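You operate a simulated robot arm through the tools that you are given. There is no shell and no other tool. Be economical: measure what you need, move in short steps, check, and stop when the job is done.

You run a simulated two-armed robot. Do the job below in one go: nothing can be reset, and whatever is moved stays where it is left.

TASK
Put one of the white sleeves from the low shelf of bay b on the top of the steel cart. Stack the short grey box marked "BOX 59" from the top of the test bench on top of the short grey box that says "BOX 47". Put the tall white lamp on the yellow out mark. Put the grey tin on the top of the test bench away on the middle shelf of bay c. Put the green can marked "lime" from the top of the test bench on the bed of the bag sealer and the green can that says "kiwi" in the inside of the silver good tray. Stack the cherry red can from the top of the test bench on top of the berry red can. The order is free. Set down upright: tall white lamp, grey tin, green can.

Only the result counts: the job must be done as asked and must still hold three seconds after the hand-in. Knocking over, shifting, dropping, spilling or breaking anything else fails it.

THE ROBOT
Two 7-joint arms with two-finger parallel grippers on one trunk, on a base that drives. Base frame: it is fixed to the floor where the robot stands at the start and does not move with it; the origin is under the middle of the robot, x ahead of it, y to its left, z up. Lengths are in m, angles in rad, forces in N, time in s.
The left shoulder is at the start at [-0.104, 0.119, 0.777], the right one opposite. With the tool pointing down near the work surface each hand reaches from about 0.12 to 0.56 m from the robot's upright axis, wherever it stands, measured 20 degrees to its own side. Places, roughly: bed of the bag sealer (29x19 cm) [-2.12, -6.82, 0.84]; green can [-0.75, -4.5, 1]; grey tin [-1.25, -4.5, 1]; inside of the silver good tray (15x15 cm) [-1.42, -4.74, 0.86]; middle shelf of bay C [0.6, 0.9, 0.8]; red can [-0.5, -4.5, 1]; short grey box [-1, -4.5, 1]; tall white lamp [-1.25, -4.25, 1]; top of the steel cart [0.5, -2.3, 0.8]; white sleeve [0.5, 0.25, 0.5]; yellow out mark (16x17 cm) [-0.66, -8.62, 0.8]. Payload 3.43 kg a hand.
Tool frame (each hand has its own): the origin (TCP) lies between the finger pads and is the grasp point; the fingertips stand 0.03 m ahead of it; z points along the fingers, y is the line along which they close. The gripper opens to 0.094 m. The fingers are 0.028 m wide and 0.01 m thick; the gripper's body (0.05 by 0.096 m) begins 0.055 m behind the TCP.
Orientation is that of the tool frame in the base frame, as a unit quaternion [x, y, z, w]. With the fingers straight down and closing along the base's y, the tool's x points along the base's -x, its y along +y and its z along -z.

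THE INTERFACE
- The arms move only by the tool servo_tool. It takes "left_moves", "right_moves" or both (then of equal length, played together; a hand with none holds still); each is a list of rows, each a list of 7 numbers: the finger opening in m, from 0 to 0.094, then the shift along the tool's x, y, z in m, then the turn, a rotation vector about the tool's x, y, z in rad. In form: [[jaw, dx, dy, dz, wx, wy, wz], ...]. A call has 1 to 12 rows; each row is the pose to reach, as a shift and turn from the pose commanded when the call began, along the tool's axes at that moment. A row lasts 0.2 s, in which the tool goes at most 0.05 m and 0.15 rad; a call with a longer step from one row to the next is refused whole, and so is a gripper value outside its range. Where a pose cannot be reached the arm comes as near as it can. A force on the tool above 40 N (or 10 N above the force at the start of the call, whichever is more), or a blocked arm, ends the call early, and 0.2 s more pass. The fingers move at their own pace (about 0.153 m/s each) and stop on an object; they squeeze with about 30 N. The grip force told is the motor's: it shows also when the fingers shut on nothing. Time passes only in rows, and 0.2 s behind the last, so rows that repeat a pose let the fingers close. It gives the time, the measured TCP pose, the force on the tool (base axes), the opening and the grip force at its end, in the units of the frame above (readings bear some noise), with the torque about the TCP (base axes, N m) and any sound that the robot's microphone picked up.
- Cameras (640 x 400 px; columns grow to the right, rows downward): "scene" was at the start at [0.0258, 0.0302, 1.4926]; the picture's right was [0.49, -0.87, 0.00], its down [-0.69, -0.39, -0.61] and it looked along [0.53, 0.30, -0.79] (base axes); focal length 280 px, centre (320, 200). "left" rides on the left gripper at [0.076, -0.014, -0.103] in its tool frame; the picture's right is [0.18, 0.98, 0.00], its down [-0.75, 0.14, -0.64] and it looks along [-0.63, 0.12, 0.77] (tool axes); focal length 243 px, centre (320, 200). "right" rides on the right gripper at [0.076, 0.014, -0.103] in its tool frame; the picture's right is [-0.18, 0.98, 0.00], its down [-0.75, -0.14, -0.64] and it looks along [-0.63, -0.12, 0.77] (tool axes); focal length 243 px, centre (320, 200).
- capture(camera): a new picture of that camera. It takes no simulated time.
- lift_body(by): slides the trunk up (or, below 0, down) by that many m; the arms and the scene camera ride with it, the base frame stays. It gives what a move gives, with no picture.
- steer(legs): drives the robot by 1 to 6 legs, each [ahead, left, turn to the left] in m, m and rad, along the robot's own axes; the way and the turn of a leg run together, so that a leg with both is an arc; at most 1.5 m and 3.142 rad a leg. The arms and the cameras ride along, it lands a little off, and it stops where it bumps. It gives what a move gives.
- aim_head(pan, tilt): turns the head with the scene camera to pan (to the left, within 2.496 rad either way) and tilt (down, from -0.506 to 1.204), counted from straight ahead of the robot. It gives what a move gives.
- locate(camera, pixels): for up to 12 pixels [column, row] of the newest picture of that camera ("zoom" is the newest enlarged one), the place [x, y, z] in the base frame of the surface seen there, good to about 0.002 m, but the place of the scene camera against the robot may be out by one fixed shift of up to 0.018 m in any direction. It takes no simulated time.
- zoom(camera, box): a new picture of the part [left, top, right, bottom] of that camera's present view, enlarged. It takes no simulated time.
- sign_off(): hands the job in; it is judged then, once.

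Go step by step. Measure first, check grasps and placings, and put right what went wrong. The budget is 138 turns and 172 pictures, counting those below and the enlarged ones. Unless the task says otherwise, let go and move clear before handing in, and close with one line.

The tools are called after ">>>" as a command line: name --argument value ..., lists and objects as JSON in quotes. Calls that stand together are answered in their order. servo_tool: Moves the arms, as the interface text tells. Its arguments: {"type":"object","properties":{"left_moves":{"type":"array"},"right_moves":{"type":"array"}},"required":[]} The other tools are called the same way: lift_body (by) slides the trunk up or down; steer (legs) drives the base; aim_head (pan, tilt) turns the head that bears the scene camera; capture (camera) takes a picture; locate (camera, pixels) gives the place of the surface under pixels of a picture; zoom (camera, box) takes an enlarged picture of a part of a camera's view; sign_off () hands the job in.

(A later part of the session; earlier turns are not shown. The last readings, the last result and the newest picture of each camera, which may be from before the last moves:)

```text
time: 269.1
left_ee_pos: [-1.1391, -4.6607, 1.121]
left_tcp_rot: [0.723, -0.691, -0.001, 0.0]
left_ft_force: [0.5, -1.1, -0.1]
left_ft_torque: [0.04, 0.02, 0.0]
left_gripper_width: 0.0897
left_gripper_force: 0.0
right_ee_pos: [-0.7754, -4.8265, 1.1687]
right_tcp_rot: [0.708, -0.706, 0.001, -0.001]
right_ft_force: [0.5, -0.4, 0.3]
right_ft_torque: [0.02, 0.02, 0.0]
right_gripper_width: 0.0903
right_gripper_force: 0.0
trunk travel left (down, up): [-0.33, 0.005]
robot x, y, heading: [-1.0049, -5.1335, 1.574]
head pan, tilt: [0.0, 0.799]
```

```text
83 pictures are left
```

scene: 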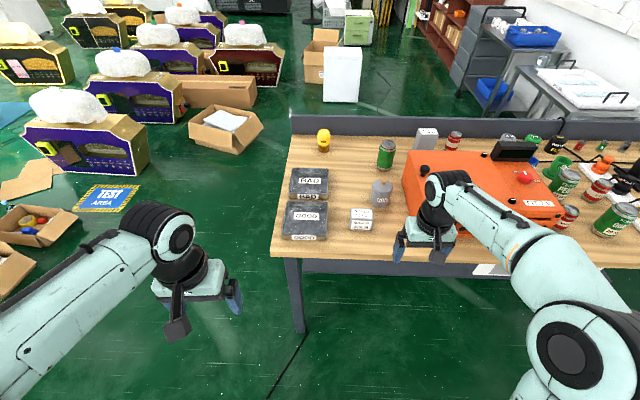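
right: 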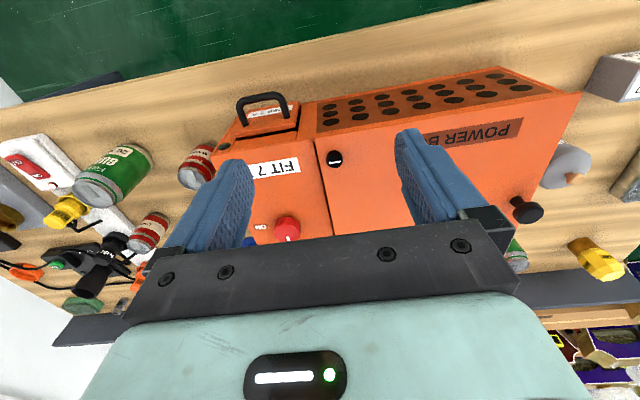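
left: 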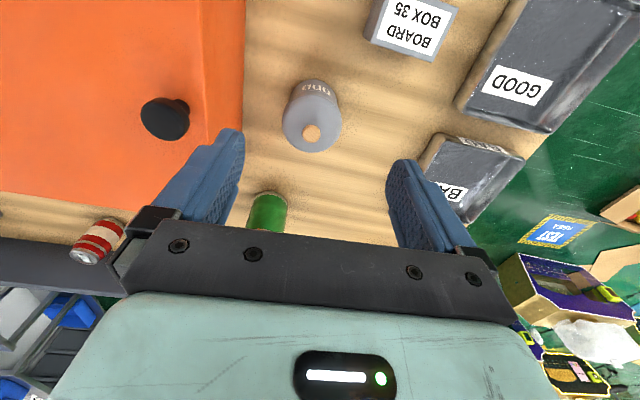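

>>> zoom --camera "left" --box '[250, 60, 370, 170]'

>>> locate --camera "left" --pixels '[[312, 133], [284, 125], [340, 120], [312, 115], [310, 150], [300, 90], [265, 120], [350, 150], [220, 70], [310, 85], [440, 160], [510, 90]]'

```text
3.64 times, centred on (310, 115) of left
```

zoom: 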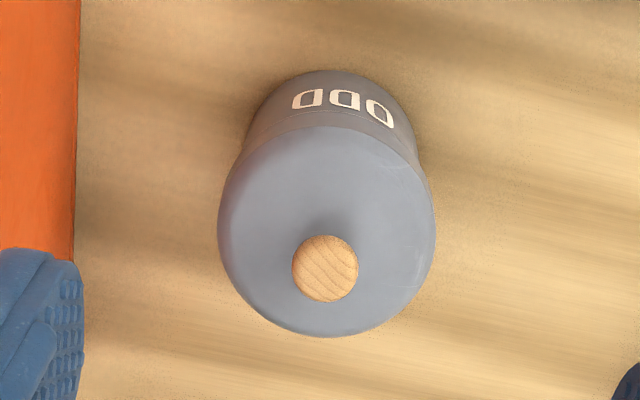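

```text
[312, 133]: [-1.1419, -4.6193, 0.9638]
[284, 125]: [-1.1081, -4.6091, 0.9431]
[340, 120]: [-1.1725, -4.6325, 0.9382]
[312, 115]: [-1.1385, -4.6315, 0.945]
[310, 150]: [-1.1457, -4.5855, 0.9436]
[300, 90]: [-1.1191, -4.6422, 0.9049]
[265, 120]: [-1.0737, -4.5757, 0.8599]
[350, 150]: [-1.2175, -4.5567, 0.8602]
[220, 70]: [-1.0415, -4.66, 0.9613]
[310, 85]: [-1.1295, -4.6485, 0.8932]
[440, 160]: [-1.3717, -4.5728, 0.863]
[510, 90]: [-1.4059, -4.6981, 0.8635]
```

The tin's axis is at (-1.1415,-4.620), knob top 0.964, Ø≈0.067. Descend around it to z 0.921 and close.

>>> servo_tool --left_moves '[[0.094, -0.0408, 0.0006, 0.02, 0, 0, 0], [0.094, -0.0408, 0.0006, 0.065, 0, 0, 0], [0.094, -0.0408, 0.0006, 0.11, 0, 0, 0], [0.094, -0.0408, 0.0006, 0.155, 0, 0, 0], [0.094, -0.0408, 0.0006, 0.185, 0, 0, 0], [0.094, -0.0408, 0.0006, 0.2, 0, 0, 0], [0.094, -0.0408, 0.0006, 0.2, 0, 0, 0], [0.0, -0.0408, 0.0006, 0.2, 0, 0, 0], [0.0, -0.0408, 0.0006, 0.2, 0, 0, 0], [0.0, -0.0408, 0.0006, 0.2, 0, 0, 0]]'

>>> capture --camera "left"

```text
time: 271.3
left_ee_pos: [-1.14, -4.6179, 0.9212]
left_tcp_rot: [0.723, -0.691, -0.001, 0.0]
left_ft_force: [0.0, -0.1, -0.1]
left_ft_torque: [0.01, -0.02, -0.02]
left_gripper_width: 0.0729
left_gripper_force: 29.7
right_ee_pos: [-0.7747, -4.8256, 1.169]
right_tcp_rot: [0.708, -0.706, 0.0, -0.001]
right_ft_force: [-0.8, -0.2, -0.6]
right_ft_torque: [-0.04, 0.04, 0.0]
right_gripper_width: 0.0897
right_gripper_force: 0.0
trunk travel left (down, up): [-0.33, 0.005]
robot x, y, heading: [-1.0074, -5.1298, 1.576]
head pan, tilt: [0.0, 0.799]
heard: snap
```

```text
81 pictures are left
```

left: 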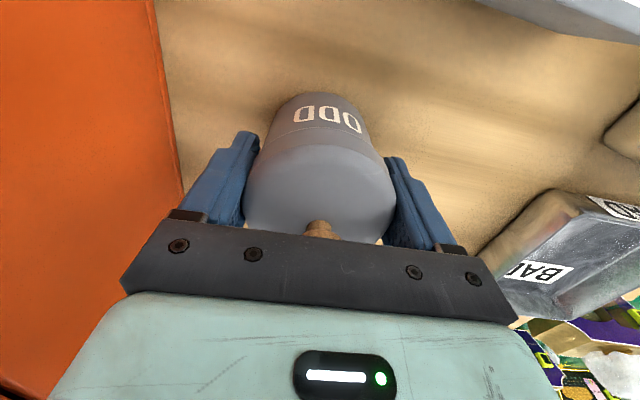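

A "snap" was heard while closing on the tin. Look closely before lifting.

>>> zoom --camera "left" --box '[180, 70, 460, 250]'

>>> zoom --camera "scene" --box '[180, 130, 400, 290]'

```text
2.22 times, centred on (320, 160) of left
```

zoom: 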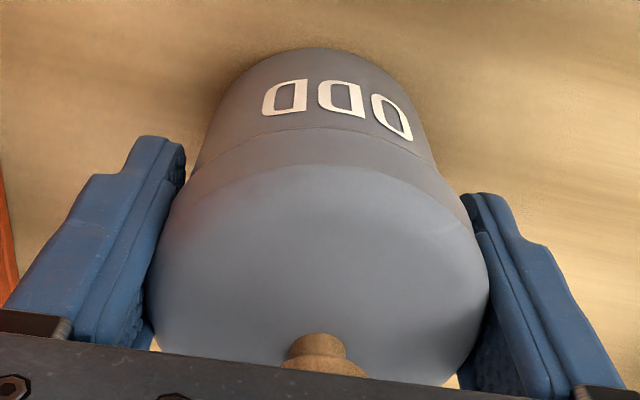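

```text
2.50 times, centred on (290, 210) of scene
```

zoom: 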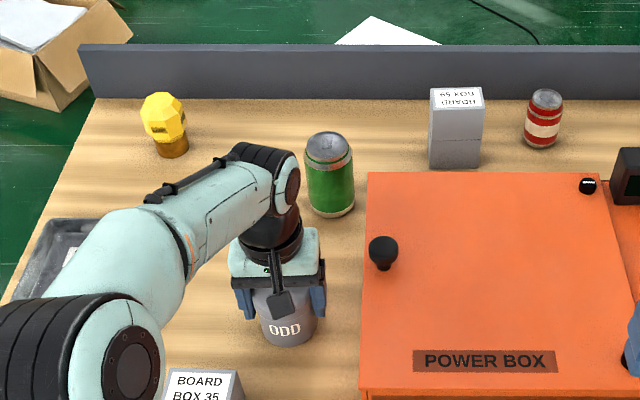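

The seam lies just above the label; I may be holding lid and body together. Test with a small 1.2 cm lift and look.

>>> servo_tool --left_moves '[[0.0, 0, 0, -0.006, 0, 0, 0], [0.0, 0, 0, -0.012, 0, 0, 0], [0.0, 0, 0, -0.012, 0, 0, 0]]'

>>> zoom --camera "left" --box '[180, 70, 460, 250]'

>>> zoom --camera "scene" --box '[250, 200, 330, 280]'

```text
time: 272.1
left_ee_pos: [-1.1415, -4.6176, 0.9335]
left_tcp_rot: [0.723, -0.691, -0.001, 0.002]
left_ft_force: [0.8, -0.4, -0.1]
left_ft_torque: [-0.02, -0.02, -0.02]
left_gripper_width: 0.0727
left_gripper_force: 29.8
right_ee_pos: [-0.7748, -4.8245, 1.1685]
right_tcp_rot: [0.708, -0.706, 0.0, -0.001]
right_ft_force: [-0.6, -0.8, 0.0]
right_ft_torque: [0.0, -0.02, -0.04]
right_gripper_width: 0.09
right_gripper_force: 0.1
trunk travel left (down, up): [-0.33, 0.005]
robot x, y, heading: [-1.0078, -5.1319, 1.575]
head pan, tilt: [0.0, 0.799]
```

```text
2.22 times, centred on (320, 160) of left
```

zoom: 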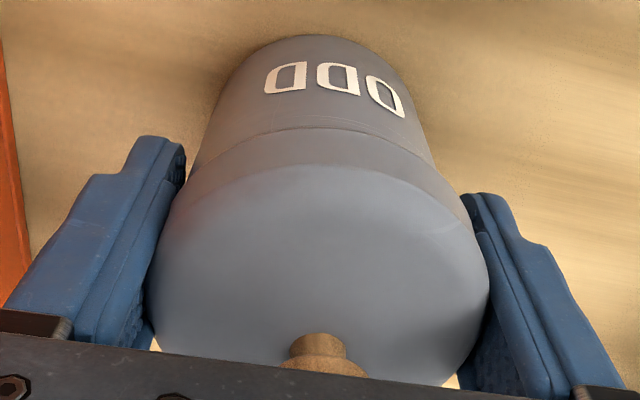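

```text
5.00 times, centred on (290, 240) of scene
```

zoom: 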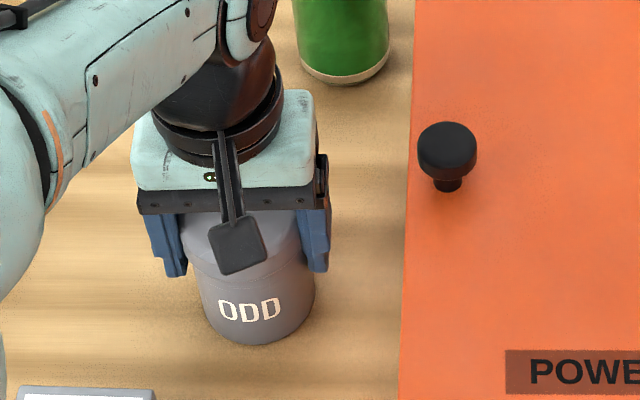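

The label has moved away relative to the fingers and no weight shows: only the lid came up. I set it back down, pressing gently to reseat it.

>>> servo_tool --left_moves '[[0.0, 0.0, 0, 0.006, 0, 0, 0], [0.0, 0.0, 0, 0.012, 0, 0, 0], [0.0, 0.0, 0, 0.014, 0, 0, 0], [0.0, 0.0, 0, 0.016, 0, 0, 0], [0.0, 0.0, 0, 0.016, 0, 0, 0]]'

>>> zoom --camera "left" --box '[180, 70, 460, 250]'

```text
time: 273.3
left_ee_pos: [-1.1419, -4.6172, 0.921]
left_tcp_rot: [0.723, -0.691, -0.002, -0.001]
left_ft_force: [0.3, -0.8, 13.2]
left_ft_torque: [-0.12, 0.39, -0.01]
left_gripper_width: 0.0733
left_gripper_force: 29.6
right_ee_pos: [-0.7746, -4.8265, 1.1703]
right_tcp_rot: [0.708, -0.707, -0.001, -0.001]
right_ft_force: [0.5, 0.2, 0.3]
right_ft_torque: [0.02, 0.0, -0.01]
right_gripper_width: 0.0902
right_gripper_force: 0.1
trunk travel left (down, up): [-0.33, 0.005]
robot x, y, heading: [-1.0063, -5.1286, 1.574]
head pan, tilt: [0.0, 0.799]
heard: snap
```

```text
2.22 times, centred on (320, 160) of left
```

zoom: 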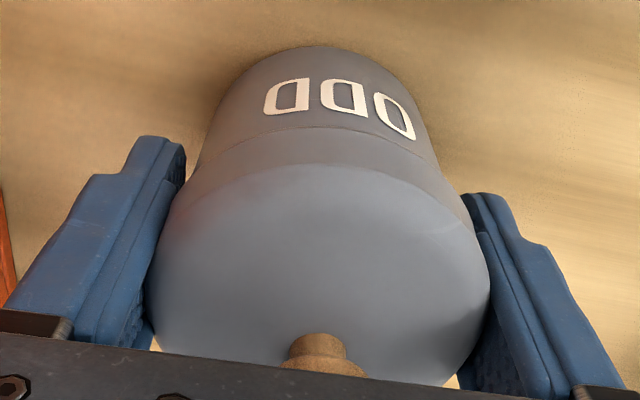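

A second snap: the lid is seated again. I must instead grip the body below the seam; measure the seam height.

>>> locate --camera "zoom" --pixels '[[320, 128], [320, 135], [320, 165], [320, 95], [320, 50], [230, 150], [420, 165], [270, 200]]'

>>> servo_tool --left_moves '[[0.094, 0.0, 0, 0.002, 0, 0, 0], [0.094, 0.0, 0, 0.0, 0, 0, 0], [0.094, 0.0, 0, -0.04, 0, 0, 0], [0.094, 0.0, 0, -0.08, 0, 0, 0], [0.094, 0.0, 0, -0.12, 0, 0, 0], [0.094, 0.04, 0, -0.14, 0, 0, 0], [0.094, 0.085, 0, -0.15, 0, 0, 0], [0.094, 0.13, 0, -0.15, 0, 0, 0]]'

>>> capture --camera "left"

>>> zoom --camera "scene" --box '[230, 180, 350, 290]'

```text
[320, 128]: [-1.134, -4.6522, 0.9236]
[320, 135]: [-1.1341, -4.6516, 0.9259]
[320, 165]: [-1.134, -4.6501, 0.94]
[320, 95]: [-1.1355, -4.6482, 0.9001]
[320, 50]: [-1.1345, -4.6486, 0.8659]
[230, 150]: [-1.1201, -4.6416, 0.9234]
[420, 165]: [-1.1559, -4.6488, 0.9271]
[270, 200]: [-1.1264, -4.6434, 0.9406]
```

```text
time: 275.1
left_ee_pos: [-1.1376, -4.7497, 1.0677]
left_tcp_rot: [0.723, -0.691, -0.002, 0.001]
left_ft_force: [0.3, -0.1, -0.5]
left_ft_torque: [0.0, -0.01, -0.01]
left_gripper_width: 0.0939
left_gripper_force: 0.0
right_ee_pos: [-0.7748, -4.8274, 1.1703]
right_tcp_rot: [0.708, -0.706, 0.0, -0.001]
right_ft_force: [-0.9, -0.4, 0.5]
right_ft_torque: [-0.01, 0.01, 0.03]
right_gripper_width: 0.0906
right_gripper_force: 0.2
trunk travel left (down, up): [-0.33, 0.005]
robot x, y, heading: [-1.0059, -5.1293, 1.576]
head pan, tilt: [0.0, 0.799]
```

```text
75 pictures are left
```

left: 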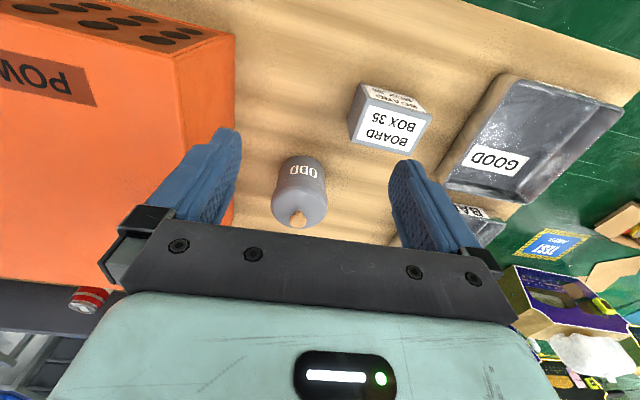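

```text
3.64 times, centred on (290, 235) of scene
```

zoom: 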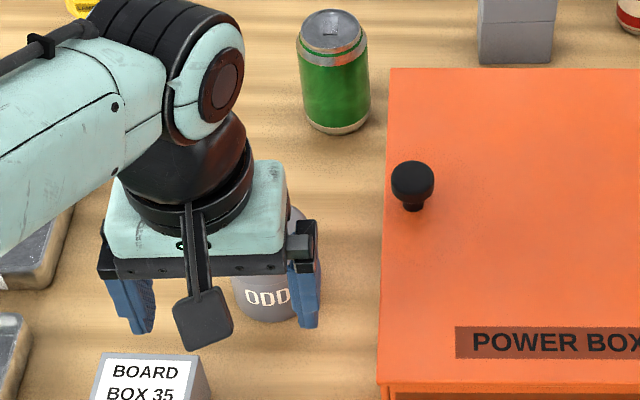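

The seam is at z≈0.923, body below it is free to grip. I back off 0.2 and re-pose the left hand pitched 40° forward, aimed at the tin's lower body.

>>> steer --legs '[[-0.2, 0, 0]]'

>>> servo_tool --left_moves '[[0.094, -0.02, 0, 0, 0, -0.0875, 0], [0.094, -0.04, -0.001, 0, 0, -0.175, 0], [0.094, -0.06, -0.002, 0, 0, -0.2625, 0], [0.094, -0.08, -0.003, 0, 0, -0.35, 0], [0.094, -0.1, -0.003, 0, 0, -0.4375, 0], [0.094, -0.12, -0.004, 0, 0, -0.525, 0], [0.094, -0.14, -0.005, 0.02, 0, -0.6125, 0], [0.094, -0.16, -0.005, 0.035, 0, -0.7, 0], [0.094, -0.18, -0.006, 0.05, 0, -0.7875, 0], [0.094, -0.2, -0.007, 0.06, 0, -0.873, 0], [0.094, -0.2, -0.007, 0.06, 0, -0.873, 0]]'

>>> capture --camera "left"

>>> capture --camera "scene"

```text
time: 276.7
left_ee_pos: [-1.1364, -4.9437, 1.0687]
left_tcp_rot: [0.723, -0.691, -0.001, 0.0]
left_ft_force: [1.2, 0.0, 0.1]
left_ft_torque: [0.02, 0.05, 0.02]
left_gripper_width: 0.0938
left_gripper_force: 0.1
right_ee_pos: [-0.772, -5.0218, 1.17]
right_tcp_rot: [-0.707, 0.707, 0.0, 0.002]
right_ft_force: [-0.2, 0.5, 0.9]
right_ft_torque: [0.0, 0.0, 0.0]
right_gripper_width: 0.0898
right_gripper_force: 0.1
trunk travel left (down, up): [-0.33, 0.005]
robot x, y, heading: [-1.0061, -5.3234, 1.575]
head pan, tilt: [0.0, 0.799]
```

```text
time: 279.1
left_ee_pos: [-1.1405, -4.7448, 1.01]
left_tcp_rot: [0.654, -0.626, -0.307, -0.293]
left_ft_force: [0.3, -0.1, -0.3]
left_ft_torque: [0.0, -0.02, 0.0]
left_gripper_width: 0.0941
left_gripper_force: 0.1
right_ee_pos: [-0.7753, -5.0221, 1.1698]
right_tcp_rot: [0.708, -0.707, 0.0, -0.001]
right_ft_force: [-0.6, 0.8, -0.8]
right_ft_torque: [-0.05, -0.07, 0.03]
right_gripper_width: 0.09
right_gripper_force: 0.1
trunk travel left (down, up): [-0.33, 0.005]
robot x, y, heading: [-1.0032, -5.329, 1.577]
head pan, tilt: [0.0, 0.799]
```

```text
73 pictures are left
```

left: 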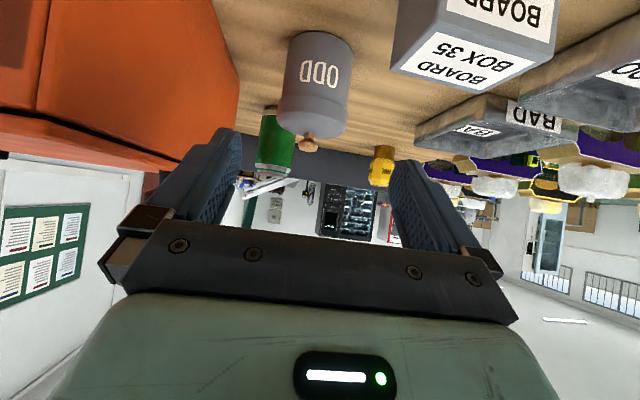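

```text
72 pictures are left
```

scene: 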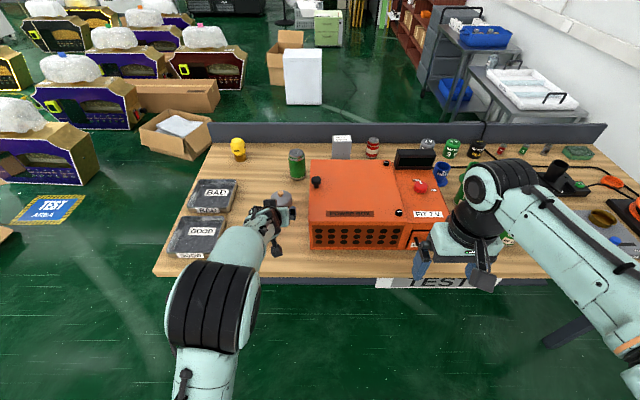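

Pose is good (pitch 40°). Measure the tin body from this view.

>>> locate --camera "left" --pixels '[[318, 60], [292, 60], [347, 60], [300, 45], [335, 45], [318, 95], [308, 144], [400, 60], [318, 75]]'

```text
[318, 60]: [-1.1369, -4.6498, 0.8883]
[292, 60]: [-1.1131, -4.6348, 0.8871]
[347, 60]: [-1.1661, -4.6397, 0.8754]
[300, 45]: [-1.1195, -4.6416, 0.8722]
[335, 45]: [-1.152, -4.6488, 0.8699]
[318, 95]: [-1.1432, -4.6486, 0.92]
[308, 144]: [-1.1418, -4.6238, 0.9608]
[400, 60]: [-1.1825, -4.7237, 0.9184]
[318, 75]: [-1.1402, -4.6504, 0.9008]
```

Tin axis (-1.141,-4.6175), R 0.0325; BOX 35 is close to the path, so I grip slightly higher (z 0.902, still below the seam). Slide in along the tool axis and close.

>>> servo_tool --left_moves '[[0.094, 0.0076, -0.0053, 0.03, 0, 0, 0], [0.094, 0.0076, -0.0053, 0.07, 0, 0, 0], [0.094, 0.0076, -0.0053, 0.11, 0, 0, 0], [0.094, 0.0076, -0.0053, 0.14, 0, 0, 0], [0.094, 0.0076, -0.0053, 0.1597, 0, 0, 0], [0.094, 0.0076, -0.0053, 0.1597, 0, 0, 0]]'

>>> capture --camera "left"

```text
time: 280.5
left_ee_pos: [-1.1378, -4.6252, 0.8991]
left_tcp_rot: [0.654, -0.627, -0.307, -0.292]
left_ft_force: [0.1, -0.3, 0.3]
left_ft_torque: [0.01, -0.03, 0.02]
left_gripper_width: 0.0941
left_gripper_force: 0.1
right_ee_pos: [-0.7732, -5.0214, 1.1694]
right_tcp_rot: [0.707, -0.707, 0.0, -0.001]
right_ft_force: [-1.0, 0.3, 1.2]
right_ft_torque: [0.0, 0.03, 0.03]
right_gripper_width: 0.0899
right_gripper_force: 0.0
trunk travel left (down, up): [-0.33, 0.005]
robot x, y, heading: [-1.0072, -5.3252, 1.574]
head pan, tilt: [0.0, 0.799]
```

```text
71 pictures are left
```

left: 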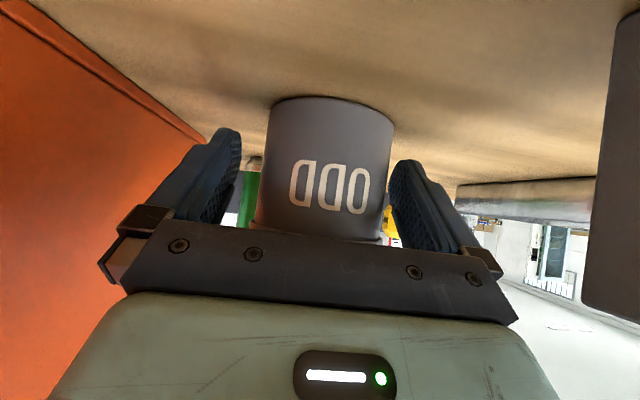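

The fingers straddle the body. Close and lift 4 cm.

>>> servo_tool --left_moves '[[0.0, 0, 0.003, 0, 0, 0, 0], [0.0, 0, 0.003, 0, 0, 0, 0], [0.0, 0, 0.003, 0, 0, 0, 0], [0.0, -0.0154, 0.003, -0.0128, 0, 0, 0], [0.0, -0.0307, 0.003, -0.0256, 0, 0, 0], [0.0, -0.0307, 0.003, -0.0256, 0, 0, 0]]'

>>> capture --camera "left"

>>> zoom --camera "scene" --box '[220, 150, 340, 260]'

```text
time: 281.9
left_ee_pos: [-1.1408, -4.6255, 0.9376]
left_tcp_rot: [0.655, -0.627, -0.307, -0.292]
left_ft_force: [0.8, 1.0, -1.5]
left_ft_torque: [-0.06, 0.0, 0.01]
left_gripper_width: 0.0723
left_gripper_force: 30.1
right_ee_pos: [-0.7739, -5.0211, 1.1692]
right_tcp_rot: [0.708, -0.707, 0.0, -0.001]
right_ft_force: [0.3, 1.6, 0.0]
right_ft_torque: [0.0, 0.0, -0.02]
right_gripper_width: 0.0901
right_gripper_force: 0.0
trunk travel left (down, up): [-0.33, 0.005]
robot x, y, heading: [-1.002, -5.3279, 1.578]
head pan, tilt: [0.0, 0.799]
```

```text
70 pictures are left
```

left: 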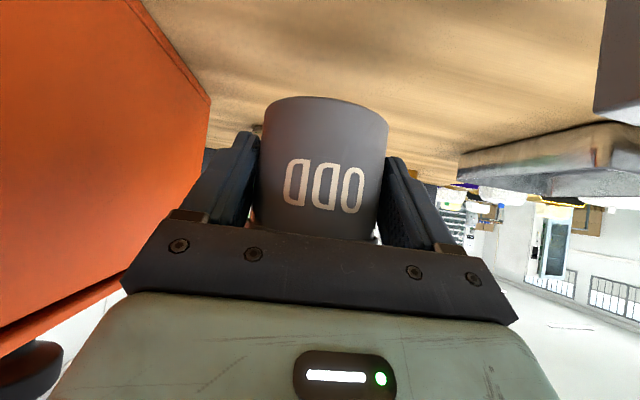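

```text
3.64 times, centred on (280, 205) of scene
```

zoom: 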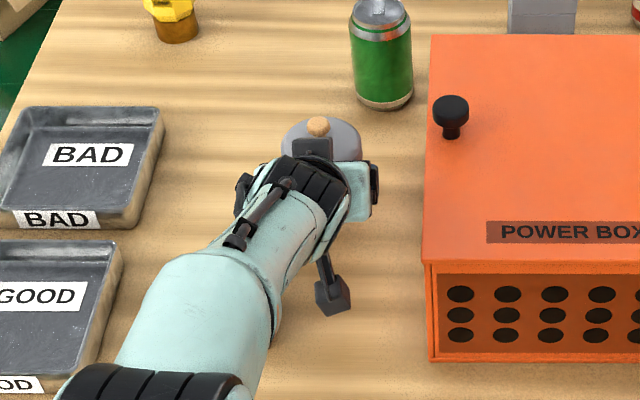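

The whole tin is held, lid on (weight shows). Raise and retract it, then look at the scene.

>>> servo_tool --left_moves '[[0.0, -0.0384, 0, -0.032, 0, 0, 0], [0.0, -0.0768, 0, -0.0639, 0, 0, 0], [0.0, -0.1152, 0, -0.0959, 0, 0, 0], [0.0, -0.1536, 0, -0.1278, 0, 0, 0], [0.0, -0.122, 0.015, -0.166, 0, 0, 0], [0.0, -0.09, 0.03, -0.2045, 0, 0, 0], [0.0, -0.058, 0.045, -0.243, 0, 0, 0], [0.0, -0.026, 0.06, -0.2813, 0, 0, 0]]'

>>> capture --camera "scene"

```text
refused: row 5 steps farther than a row can; nothing moved
```

```text
68 pictures are left
```

scene: 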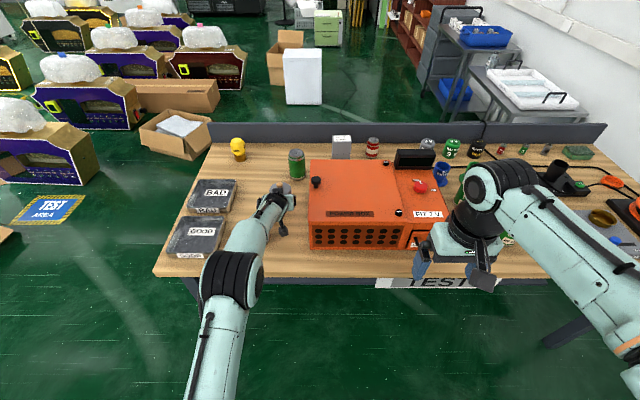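

>>> servo_tool --left_moves '[[0.0, -0.0369, 0, -0.0307, 0, 0, 0], [0.0, -0.0738, 0, -0.0613, 0, 0, 0], [0.0, -0.1107, 0, -0.092, 0, 0, 0], [0.0, -0.1536, 0, -0.1178, 0, 0, 0], [0.0, -0.1281, 0.012, -0.1485, 0, 0, 0], [0.0, -0.1026, 0.024, -0.1792, 0, 0, 0], [0.0, -0.0771, 0.036, -0.2099, 0, 0, 0], [0.0, -0.0516, 0.048, -0.2406, 0, 0, 0], [0.0, -0.0261, 0.06, -0.2713, 0, 0, 0]]'

>>> capture --camera "scene"

>>> capture --camera "left"

```text
time: 283.9
left_ee_pos: [-1.1922, -4.8212, 1.1332]
left_tcp_rot: [0.654, -0.627, -0.306, -0.293]
left_ft_force: [-1.1, -0.6, -0.9]
left_ft_torque: [0.01, -0.02, -0.01]
left_gripper_width: 0.072
left_gripper_force: 30.2
right_ee_pos: [-0.7739, -5.0228, 1.1701]
right_tcp_rot: [-0.707, 0.707, 0.001, 0.001]
right_ft_force: [-0.6, 0.3, 0.5]
right_ft_torque: [0.01, 0.02, 0.01]
right_gripper_width: 0.0899
right_gripper_force: 0.0
trunk travel left (down, up): [-0.33, 0.005]
robot x, y, heading: [-1.006, -5.3287, 1.572]
head pan, tilt: [0.0, 0.799]
```

```text
67 pictures are left
```

scene: 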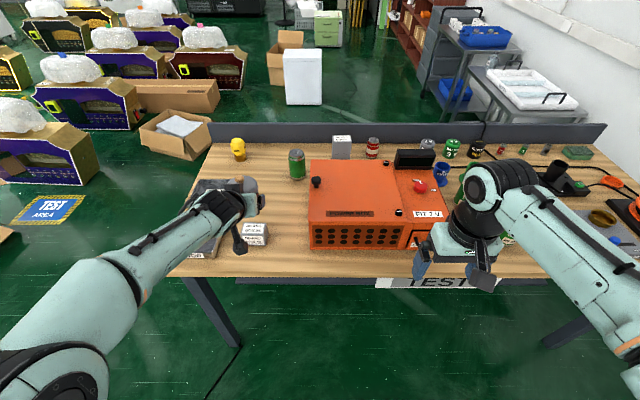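

```text
66 pictures are left
```

left: 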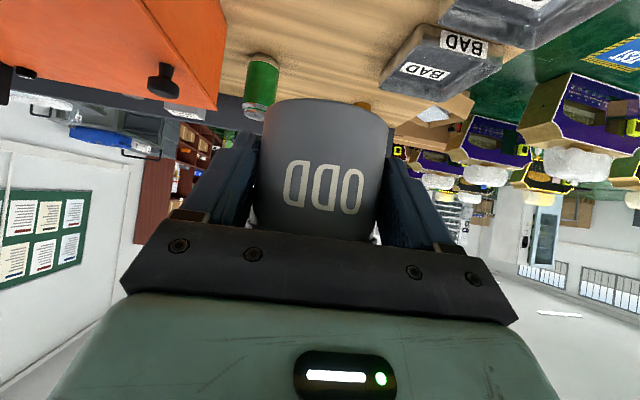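

BOX 35 is untouched. Drive right 0.5 and ahead 0.18 so the right hand can view the cherry can.

>>> steer --legs '[[0, -0.5, 0], [0.18, 0, 0]]'

>>> servo_tool --right_moves '[[0.09, -0.045, 0.01, 0, 0, 0, 0], [0.09, -0.09, 0.02, 0, 0, 0, 0], [0.09, -0.135, 0.03, 0, 0, 0, 0], [0.09, -0.17, 0.045, 0.02, 0, 0, 0], [0.09, -0.18, 0.05, 0.04, 0, 0, 0]]'

>>> capture --camera "right"

>>> capture --camera "scene"

```text
time: 290.0
left_ee_pos: [-0.6788, -4.638, 1.1337]
left_tcp_rot: [0.652, -0.63, -0.305, -0.292]
left_ft_force: [0.0, -0.5, -1.3]
left_ft_torque: [-0.03, 0.02, -0.03]
left_gripper_width: 0.0719
left_gripper_force: 29.9
right_ee_pos: [-0.2623, -4.844, 1.1688]
right_tcp_rot: [-0.704, 0.71, 0.0, 0.001]
right_ft_force: [-0.4, 0.3, 0.7]
right_ft_torque: [-0.01, 0.04, -0.03]
right_gripper_width: 0.09
right_gripper_force: 0.0
trunk travel left (down, up): [-0.33, 0.005]
robot x, y, heading: [-0.492, -5.1446, 1.566]
head pan, tilt: [0.0, 0.799]
```

```text
time: 291.2
left_ee_pos: [-0.6783, -4.6364, 1.1353]
left_tcp_rot: [0.652, -0.63, -0.305, -0.292]
left_ft_force: [-0.4, -0.3, -1.5]
left_ft_torque: [0.01, 0.01, 0.02]
left_gripper_width: 0.0717
left_gripper_force: 29.6
right_ee_pos: [-0.3083, -4.6624, 1.1306]
right_tcp_rot: [-0.704, 0.71, 0.0, 0.001]
right_ft_force: [0.4, -0.1, 0.2]
right_ft_torque: [-0.03, 0.0, 0.01]
right_gripper_width: 0.0902
right_gripper_force: 0.1
trunk travel left (down, up): [-0.33, 0.005]
robot x, y, heading: [-0.4923, -5.1417, 1.563]
head pan, tilt: [0.0, 0.799]
```

```text
65 pictures are left
```

right: 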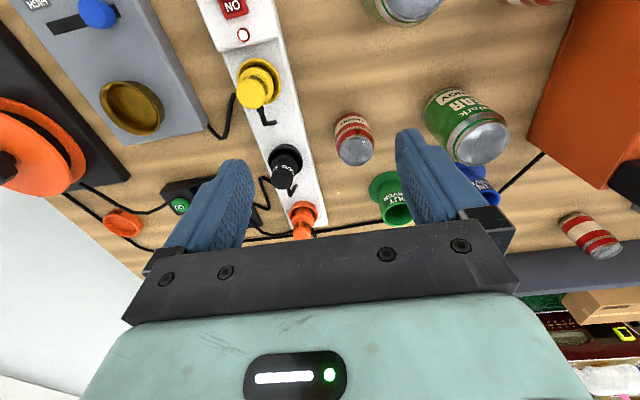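

```text
64 pictures are left
```

scene: 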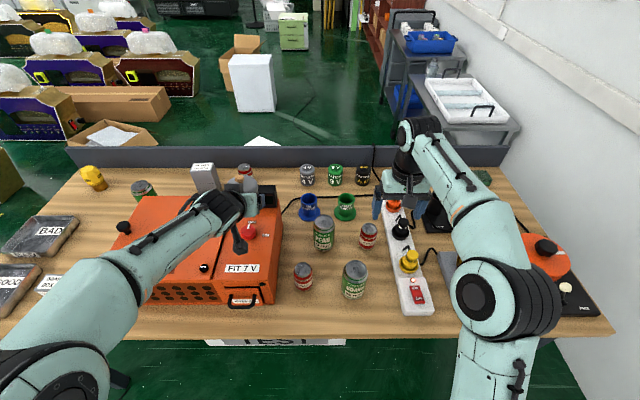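

>>> zoom --camera "right" --box '[270, 80, 530, 230]'

>>> locate --camera "right" --pixels '[[355, 150], [339, 148], [372, 150], [352, 125], [482, 142], [462, 140], [280, 165], [275, 150], [310, 220], [380, 210], [395, 205], [405, 5]]'

```text
2.46 times, centred on (400, 155) of right
```

zoom: 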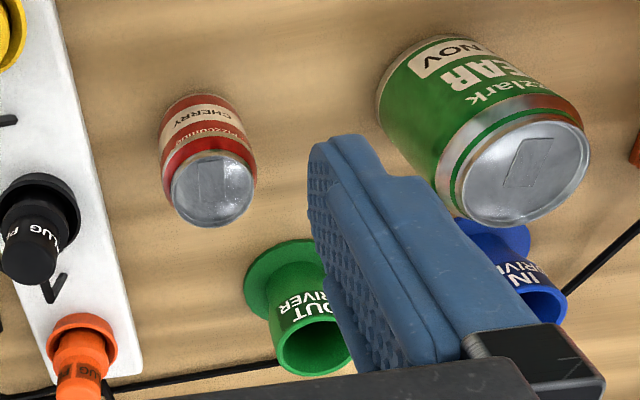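

```text
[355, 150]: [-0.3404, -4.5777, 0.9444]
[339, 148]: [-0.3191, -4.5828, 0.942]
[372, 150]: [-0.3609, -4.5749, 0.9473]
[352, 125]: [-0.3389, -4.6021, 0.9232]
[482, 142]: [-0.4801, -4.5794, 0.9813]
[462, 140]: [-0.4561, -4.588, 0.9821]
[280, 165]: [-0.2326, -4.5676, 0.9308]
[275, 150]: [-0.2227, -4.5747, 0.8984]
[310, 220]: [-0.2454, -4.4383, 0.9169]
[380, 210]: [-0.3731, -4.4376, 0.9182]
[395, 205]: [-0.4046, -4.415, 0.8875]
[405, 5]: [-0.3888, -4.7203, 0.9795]
```

CHERRY confirmed: axis (-0.3415,-4.577), top 0.946. Go over it, descend with a 0.075 opening, and close.

>>> servo_tool --right_moves '[[0.075, -0.043, 0.017, 0, 0, 0, 0], [0.075, -0.0851, 0.034, 0, 0, 0, 0], [0.075, -0.0851, 0.034, 0.045, 0, 0, 0], [0.075, -0.0851, 0.034, 0.09, 0, 0, 0], [0.075, -0.0851, 0.034, 0.135, 0, 0, 0], [0.075, -0.0851, 0.034, 0.18, 0, 0, 0], [0.075, -0.0851, 0.034, 0.2206, 0, 0, 0], [0.075, -0.0851, 0.034, 0.2206, 0, 0, 0]]'

>>> capture --camera "right"

```text
time: 293.0
left_ee_pos: [-0.6775, -4.6366, 1.1341]
left_tcp_rot: [0.651, -0.631, -0.304, -0.293]
left_ft_force: [-0.6, 0.5, -1.8]
left_ft_torque: [-0.02, 0.01, -0.01]
left_gripper_width: 0.0717
left_gripper_force: 29.9
right_ee_pos: [-0.344, -4.5771, 0.9116]
right_tcp_rot: [-0.704, 0.711, 0.0, 0.002]
right_ft_force: [-0.1, -0.2, -0.7]
right_ft_torque: [0.01, -0.02, -0.03]
right_gripper_width: 0.075
right_gripper_force: 0.1
right hand out of reach, approached as far as the arm can: row 2, 3
trunk travel left (down, up): [-0.33, 0.005]
robot x, y, heading: [-0.4944, -5.1488, 1.565]
head pan, tilt: [0.0, 0.799]
```

```text
62 pictures are left
```

right: 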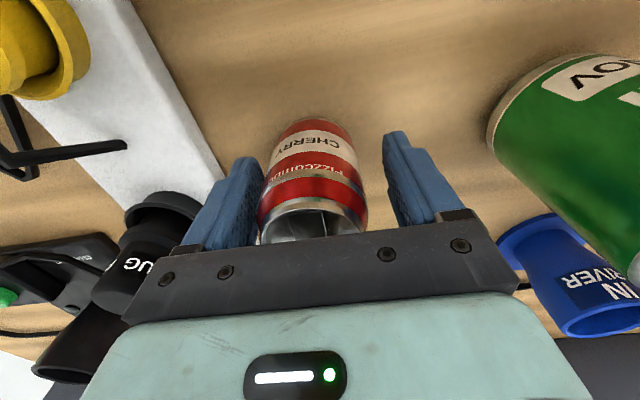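

Cherry is between the fingers. Close, lift, and pull back.

>>> servo_tool --right_moves '[[0.0, 0, -0.004, 0, 0, 0, 0], [0.0, 0, -0.004, 0, 0, 0, 0], [0.0, 0, -0.004, 0, 0, 0, 0], [0.0, 0, -0.004, -0.04, 0, 0, 0], [0.0, 0, -0.004, -0.08, 0, 0, 0], [0.0, 0.0, -0.004, -0.125, 0, 0, 0], [0.0, 0.02, -0.004, -0.165, 0, 0, 0], [0.0, 0.06, -0.004, -0.19, 0, 0, 0], [0.0, 0.1, -0.004, -0.21, 0, 0, 0], [0.0, 0.14, -0.004, -0.23, 0, 0, 0], [0.0, 0.18, -0.004, -0.24, 0, 0, 0]]'

>>> capture --camera "right"

>>> capture --camera "scene"

```text
time: 295.4
left_ee_pos: [-0.6787, -4.6396, 1.1357]
left_tcp_rot: [0.651, -0.63, -0.305, -0.293]
left_ft_force: [0.1, -0.2, -1.5]
left_ft_torque: [0.0, 0.0, -0.04]
left_gripper_width: 0.0715
left_gripper_force: 30.3
right_ee_pos: [-0.3405, -4.7592, 1.1479]
right_tcp_rot: [-0.704, 0.71, 0.0, 0.002]
right_ft_force: [-0.4, -0.7, -1.0]
right_ft_torque: [-0.03, -0.03, 0.02]
right_gripper_width: 0.0527
right_gripper_force: 30.2
trunk travel left (down, up): [-0.33, 0.005]
robot x, y, heading: [-0.4966, -5.1432, 1.558]
head pan, tilt: [0.0, 0.799]
```

```text
61 pictures are left
```

right: 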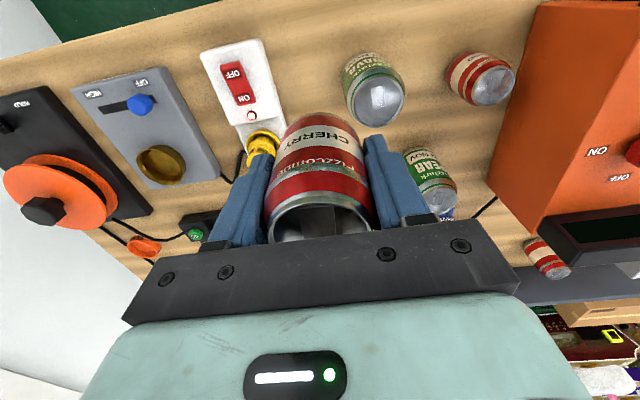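

```text
60 pictures are left
```

scene: 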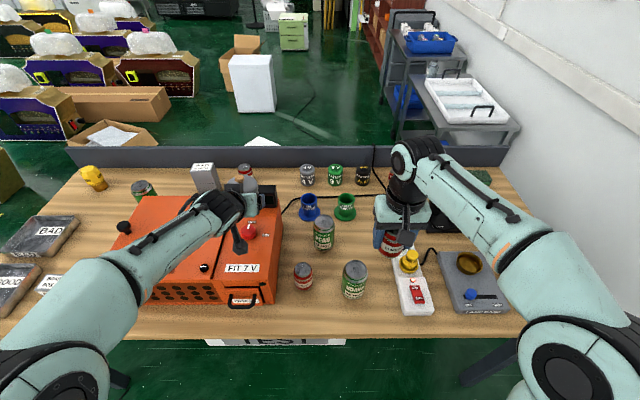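

Cherry held. Before going around, I locate the cardboard boxes near the bench's west/north corner.

>>> locate --camera "scene" --pixels '[[70, 155], [110, 125], [150, 125], [110, 140], [170, 105], [140, 110], [60, 140], [255, 112], [240, 85], [20, 190], [262, 140], [5, 150]]'

>>> steer --legs '[[-0.3, 0, 0.013], [0, 1.5, 0]]'

>>> aim_head --pan 0.2 --tilt 0.5

>>> capture --camera "scene"

```text
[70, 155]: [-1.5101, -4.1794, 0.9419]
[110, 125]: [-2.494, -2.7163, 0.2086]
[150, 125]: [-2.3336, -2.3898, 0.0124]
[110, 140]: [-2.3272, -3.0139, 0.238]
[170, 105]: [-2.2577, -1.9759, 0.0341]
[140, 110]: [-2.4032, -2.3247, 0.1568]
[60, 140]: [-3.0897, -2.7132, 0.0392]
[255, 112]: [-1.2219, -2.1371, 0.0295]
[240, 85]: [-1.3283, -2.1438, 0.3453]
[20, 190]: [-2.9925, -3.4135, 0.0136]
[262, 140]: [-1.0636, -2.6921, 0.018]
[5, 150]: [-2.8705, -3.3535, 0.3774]
```

```text
time: 310.4
left_ee_pos: [-2.187, -4.9507, 1.136]
left_tcp_rot: [0.655, -0.627, -0.306, -0.292]
left_ft_force: [-0.6, 0.8, -1.6]
left_ft_torque: [-0.03, 0.02, -0.03]
left_gripper_width: 0.0707
left_gripper_force: 30.2
right_ee_pos: [-1.8494, -5.0681, 1.1488]
right_tcp_rot: [-0.707, 0.707, 0.0, 0.002]
right_ft_force: [-0.5, 0.7, -1.3]
right_ft_torque: [0.04, -0.04, 0.0]
right_gripper_width: 0.0527
right_gripper_force: 29.9
trunk travel left (down, up): [-0.33, 0.005]
robot x, y, heading: [-2.0005, -5.4576, 1.58]
head pan, tilt: [0.0, 0.799]
```

```text
time: 311.2
left_ee_pos: [-2.1876, -4.9523, 1.1343]
left_tcp_rot: [0.655, -0.626, -0.306, -0.291]
left_ft_force: [0.8, -0.1, -0.9]
left_ft_torque: [-0.06, -0.01, -0.03]
left_gripper_width: 0.0707
left_gripper_force: 29.7
right_ee_pos: [-1.8489, -5.0673, 1.1481]
right_tcp_rot: [-0.707, 0.707, 0.0, 0.002]
right_ft_force: [-0.6, 0.1, -1.4]
right_ft_torque: [0.0, -0.01, -0.03]
right_gripper_width: 0.0526
right_gripper_force: 29.8
trunk travel left (down, up): [-0.33, 0.005]
robot x, y, heading: [-1.9989, -5.4582, 1.574]
head pan, tilt: [0.201, 0.499]
```

```text
59 pictures are left
```

scene: 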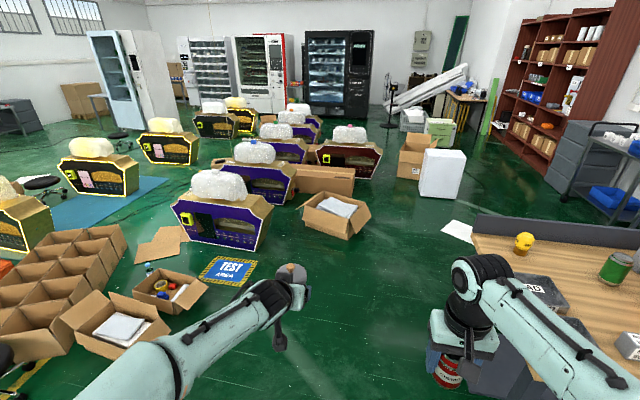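

The way north at x≈-2.0 is clear. Drive up, turn around, and strafe to face the berry can from the north side.

>>> steer --legs '[[1.5, 0, 0], [0.45, 0, 0], [0, 0, -3.13]]'

>>> aim_head --pan 0.0 --tilt 0.9

>>> capture --camera "left"

```text
time: 328.2
left_ee_pos: [-1.8404, -4.017, 1.1349]
left_tcp_rot: [0.623, 0.658, -0.29, 0.308]
left_ft_force: [-0.2, -1.4, -1.8]
left_ft_torque: [0.02, -0.01, 0.04]
left_gripper_width: 0.0699
left_gripper_force: 29.8
right_ee_pos: [-2.1784, -3.9056, 1.1479]
right_tcp_rot: [0.702, 0.712, -0.001, 0.0]
right_ft_force: [0.4, -0.3, -1.0]
right_ft_torque: [-0.01, -0.01, 0.01]
right_gripper_width: 0.0528
right_gripper_force: 30.0
trunk travel left (down, up): [-0.33, 0.005]
robot x, y, heading: [-2.033, -3.5131, -1.554]
head pan, tilt: [0.201, 0.499]
```

```text
time: 329.1
left_ee_pos: [-1.8391, -4.017, 1.1344]
left_tcp_rot: [0.622, 0.659, -0.289, 0.309]
left_ft_force: [-0.2, -0.3, -1.2]
left_ft_torque: [0.03, 0.0, -0.02]
left_gripper_width: 0.0697
left_gripper_force: 30.3
right_ee_pos: [-2.1784, -3.905, 1.1479]
right_tcp_rot: [0.702, 0.712, -0.001, -0.001]
right_ft_force: [0.3, 0.6, -0.6]
right_ft_torque: [0.01, -0.02, 0.01]
right_gripper_width: 0.0525
right_gripper_force: 29.4
trunk travel left (down, up): [-0.33, 0.005]
robot x, y, heading: [-2.0321, -3.5155, -1.555]
head pan, tilt: [0.0, 0.901]
```

```text
58 pictures are left
```

left: 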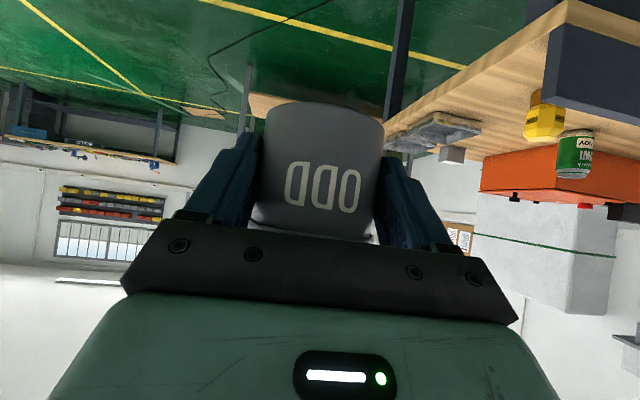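

The tin is still held (a very slow settling of the grip, I'll watch it). Strafe to the berry can and move up to the bench.

>>> steer --legs '[[0, 1.4, -0.015], [0.42, 0, 0]]'

>>> capture --camera "scene"

>>> capture --camera "right"

```text
time: 343.8
left_ee_pos: [-0.4732, -4.44, 1.1335]
left_tcp_rot: [0.634, 0.648, -0.295, 0.302]
left_ft_force: [-0.3, -1.0, -1.4]
left_ft_torque: [0.03, 0.02, 0.0]
left_gripper_width: 0.0693
left_gripper_force: 30.0
right_ee_pos: [-0.8076, -4.3184, 1.1464]
right_tcp_rot: [0.714, 0.7, -0.001, 0.0]
right_ft_force: [-0.8, -0.1, -1.7]
right_ft_torque: [-0.02, -0.01, 0.01]
right_gripper_width: 0.0523
right_gripper_force: 29.7
trunk travel left (down, up): [-0.33, 0.005]
robot x, y, heading: [-0.6495, -3.9278, -1.588]
head pan, tilt: [0.0, 0.901]
stopped in leg 2: the robot was blocked; the commanded pose is now the measured one
```

```text
57 pictures are left
```

scene: 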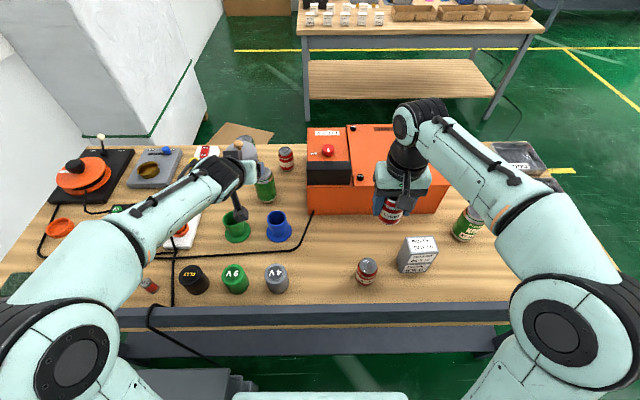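

```text
56 pictures are left
```

right: 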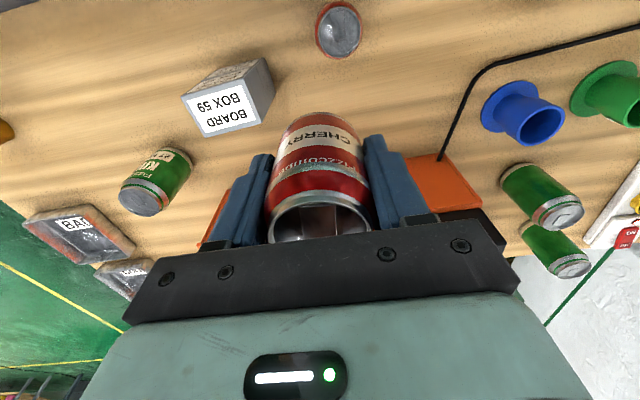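

The base touched something at the end (likely the grey stack beside me); I won't go further. Locate the berry lid at (338,28).

>>> locate --camera "right" --pixels '[[338, 30], [322, 30], [355, 30], [338, 50], [338, 10], [225, 110], [330, 48]]'

>>> zoom --camera "right" --box '[290, 0, 390, 64]'

>>> locate --camera "zoom" --pixels '[[315, 190], [230, 190], [410, 200], [315, 100], [320, 290]]'

```text
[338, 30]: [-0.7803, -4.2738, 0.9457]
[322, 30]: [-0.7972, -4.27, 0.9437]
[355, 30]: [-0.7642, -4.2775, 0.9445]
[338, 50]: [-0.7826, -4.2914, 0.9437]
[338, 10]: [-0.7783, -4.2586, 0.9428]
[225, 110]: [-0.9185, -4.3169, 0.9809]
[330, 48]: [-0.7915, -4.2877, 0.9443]
```

```text
6.25 times, centred on (340, 32) of right
```

zoom: 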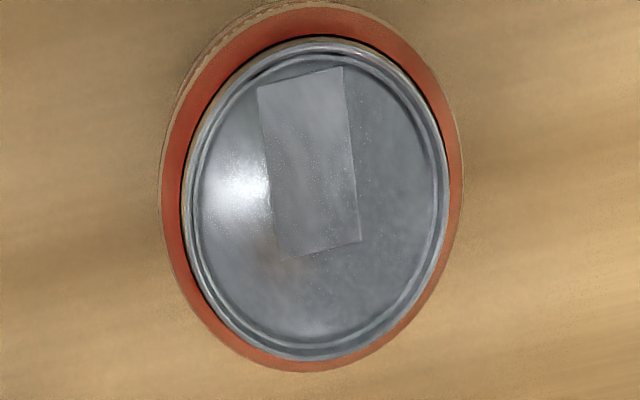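

```text
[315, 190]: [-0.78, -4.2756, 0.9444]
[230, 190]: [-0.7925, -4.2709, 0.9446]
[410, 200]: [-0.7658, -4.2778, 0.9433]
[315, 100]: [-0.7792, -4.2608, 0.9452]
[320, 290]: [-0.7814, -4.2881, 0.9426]
```

Berry's axis is (-0.780,-4.2745), lid rim 0.9455. Bring cherry over it, to 5 mm above.

>>> servo_tool --right_moves '[[0.0, 0.022, 0.0135, 0, 0, 0, 0], [0.0, 0.0444, 0.0269, 0, 0, 0, 0], [0.0, 0.0444, 0.0269, 0.045, 0, 0, 0], [0.0, 0.0444, 0.0269, 0.09, 0, 0, 0], [0.0, 0.0444, 0.0269, 0.13, 0, 0, 0], [0.0, 0.0444, 0.0269, 0.143, 0, 0, 0], [0.0, 0.0444, 0.0269, 0.143, 0, 0, 0]]'

>>> capture --camera "right"

>>> zoom --camera "scene" --box '[320, 190, 440, 300]'

```text
time: 345.4
left_ee_pos: [-0.4752, -4.4409, 1.1341]
left_tcp_rot: [0.634, 0.648, -0.294, 0.303]
left_ft_force: [0.9, -0.7, -1.3]
left_ft_torque: [0.01, -0.03, 0.04]
left_gripper_width: 0.0694
left_gripper_force: 30.2
right_ee_pos: [-0.7801, -4.2742, 1.0037]
right_tcp_rot: [0.714, 0.7, 0.0, 0.0]
right_ft_force: [0.4, 0.4, -1.6]
right_ft_torque: [-0.02, -0.02, 0.0]
right_gripper_width: 0.0526
right_gripper_force: 29.9
trunk travel left (down, up): [-0.33, 0.005]
robot x, y, heading: [-0.651, -3.9317, -1.592]
head pan, tilt: [0.0, 0.901]
```

```text
54 pictures are left
```

right: 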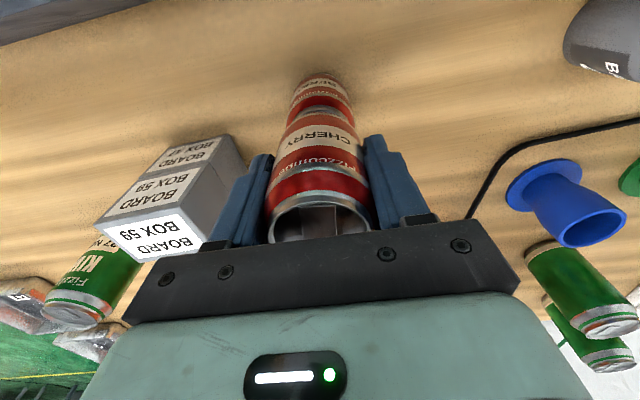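

```text
3.64 times, centred on (380, 245) of scene
```

zoom: 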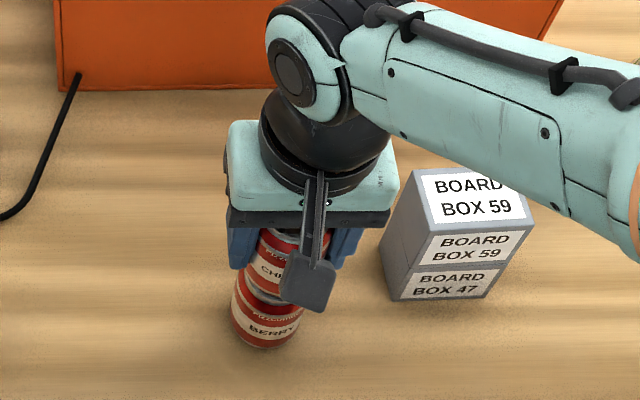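

Well aligned. Lower the last millimetres.

>>> servo_tool --right_moves '[[0.0, 0, 0.0003, 0.003, 0, 0, 0], [0.0, 0, 0.0003, 0.006, 0, 0, 0], [0.0, 0, 0.0003, 0.0075, 0, 0, 0], [0.0, 0, 0.0003, 0.0075, 0, 0, 0]]'

```text
time: 346.4
left_ee_pos: [-0.4728, -4.44, 1.1341]
left_tcp_rot: [0.634, 0.648, -0.295, 0.303]
left_ft_force: [-0.3, 0.3, -2.7]
left_ft_torque: [0.0, -0.02, -0.02]
left_gripper_width: 0.0695
left_gripper_force: 29.6
right_ee_pos: [-0.7803, -4.2745, 0.999]
right_tcp_rot: [0.715, 0.699, -0.003, 0.002]
right_ft_force: [0.1, -1.9, 19.0]
right_ft_torque: [-0.01, -0.08, 0.09]
right_gripper_width: 0.0526
right_gripper_force: 30.5
trunk travel left (down, up): [-0.33, 0.005]
robot x, y, heading: [-0.6529, -3.9306, -1.59]
head pan, tilt: [0.0, 0.901]
```

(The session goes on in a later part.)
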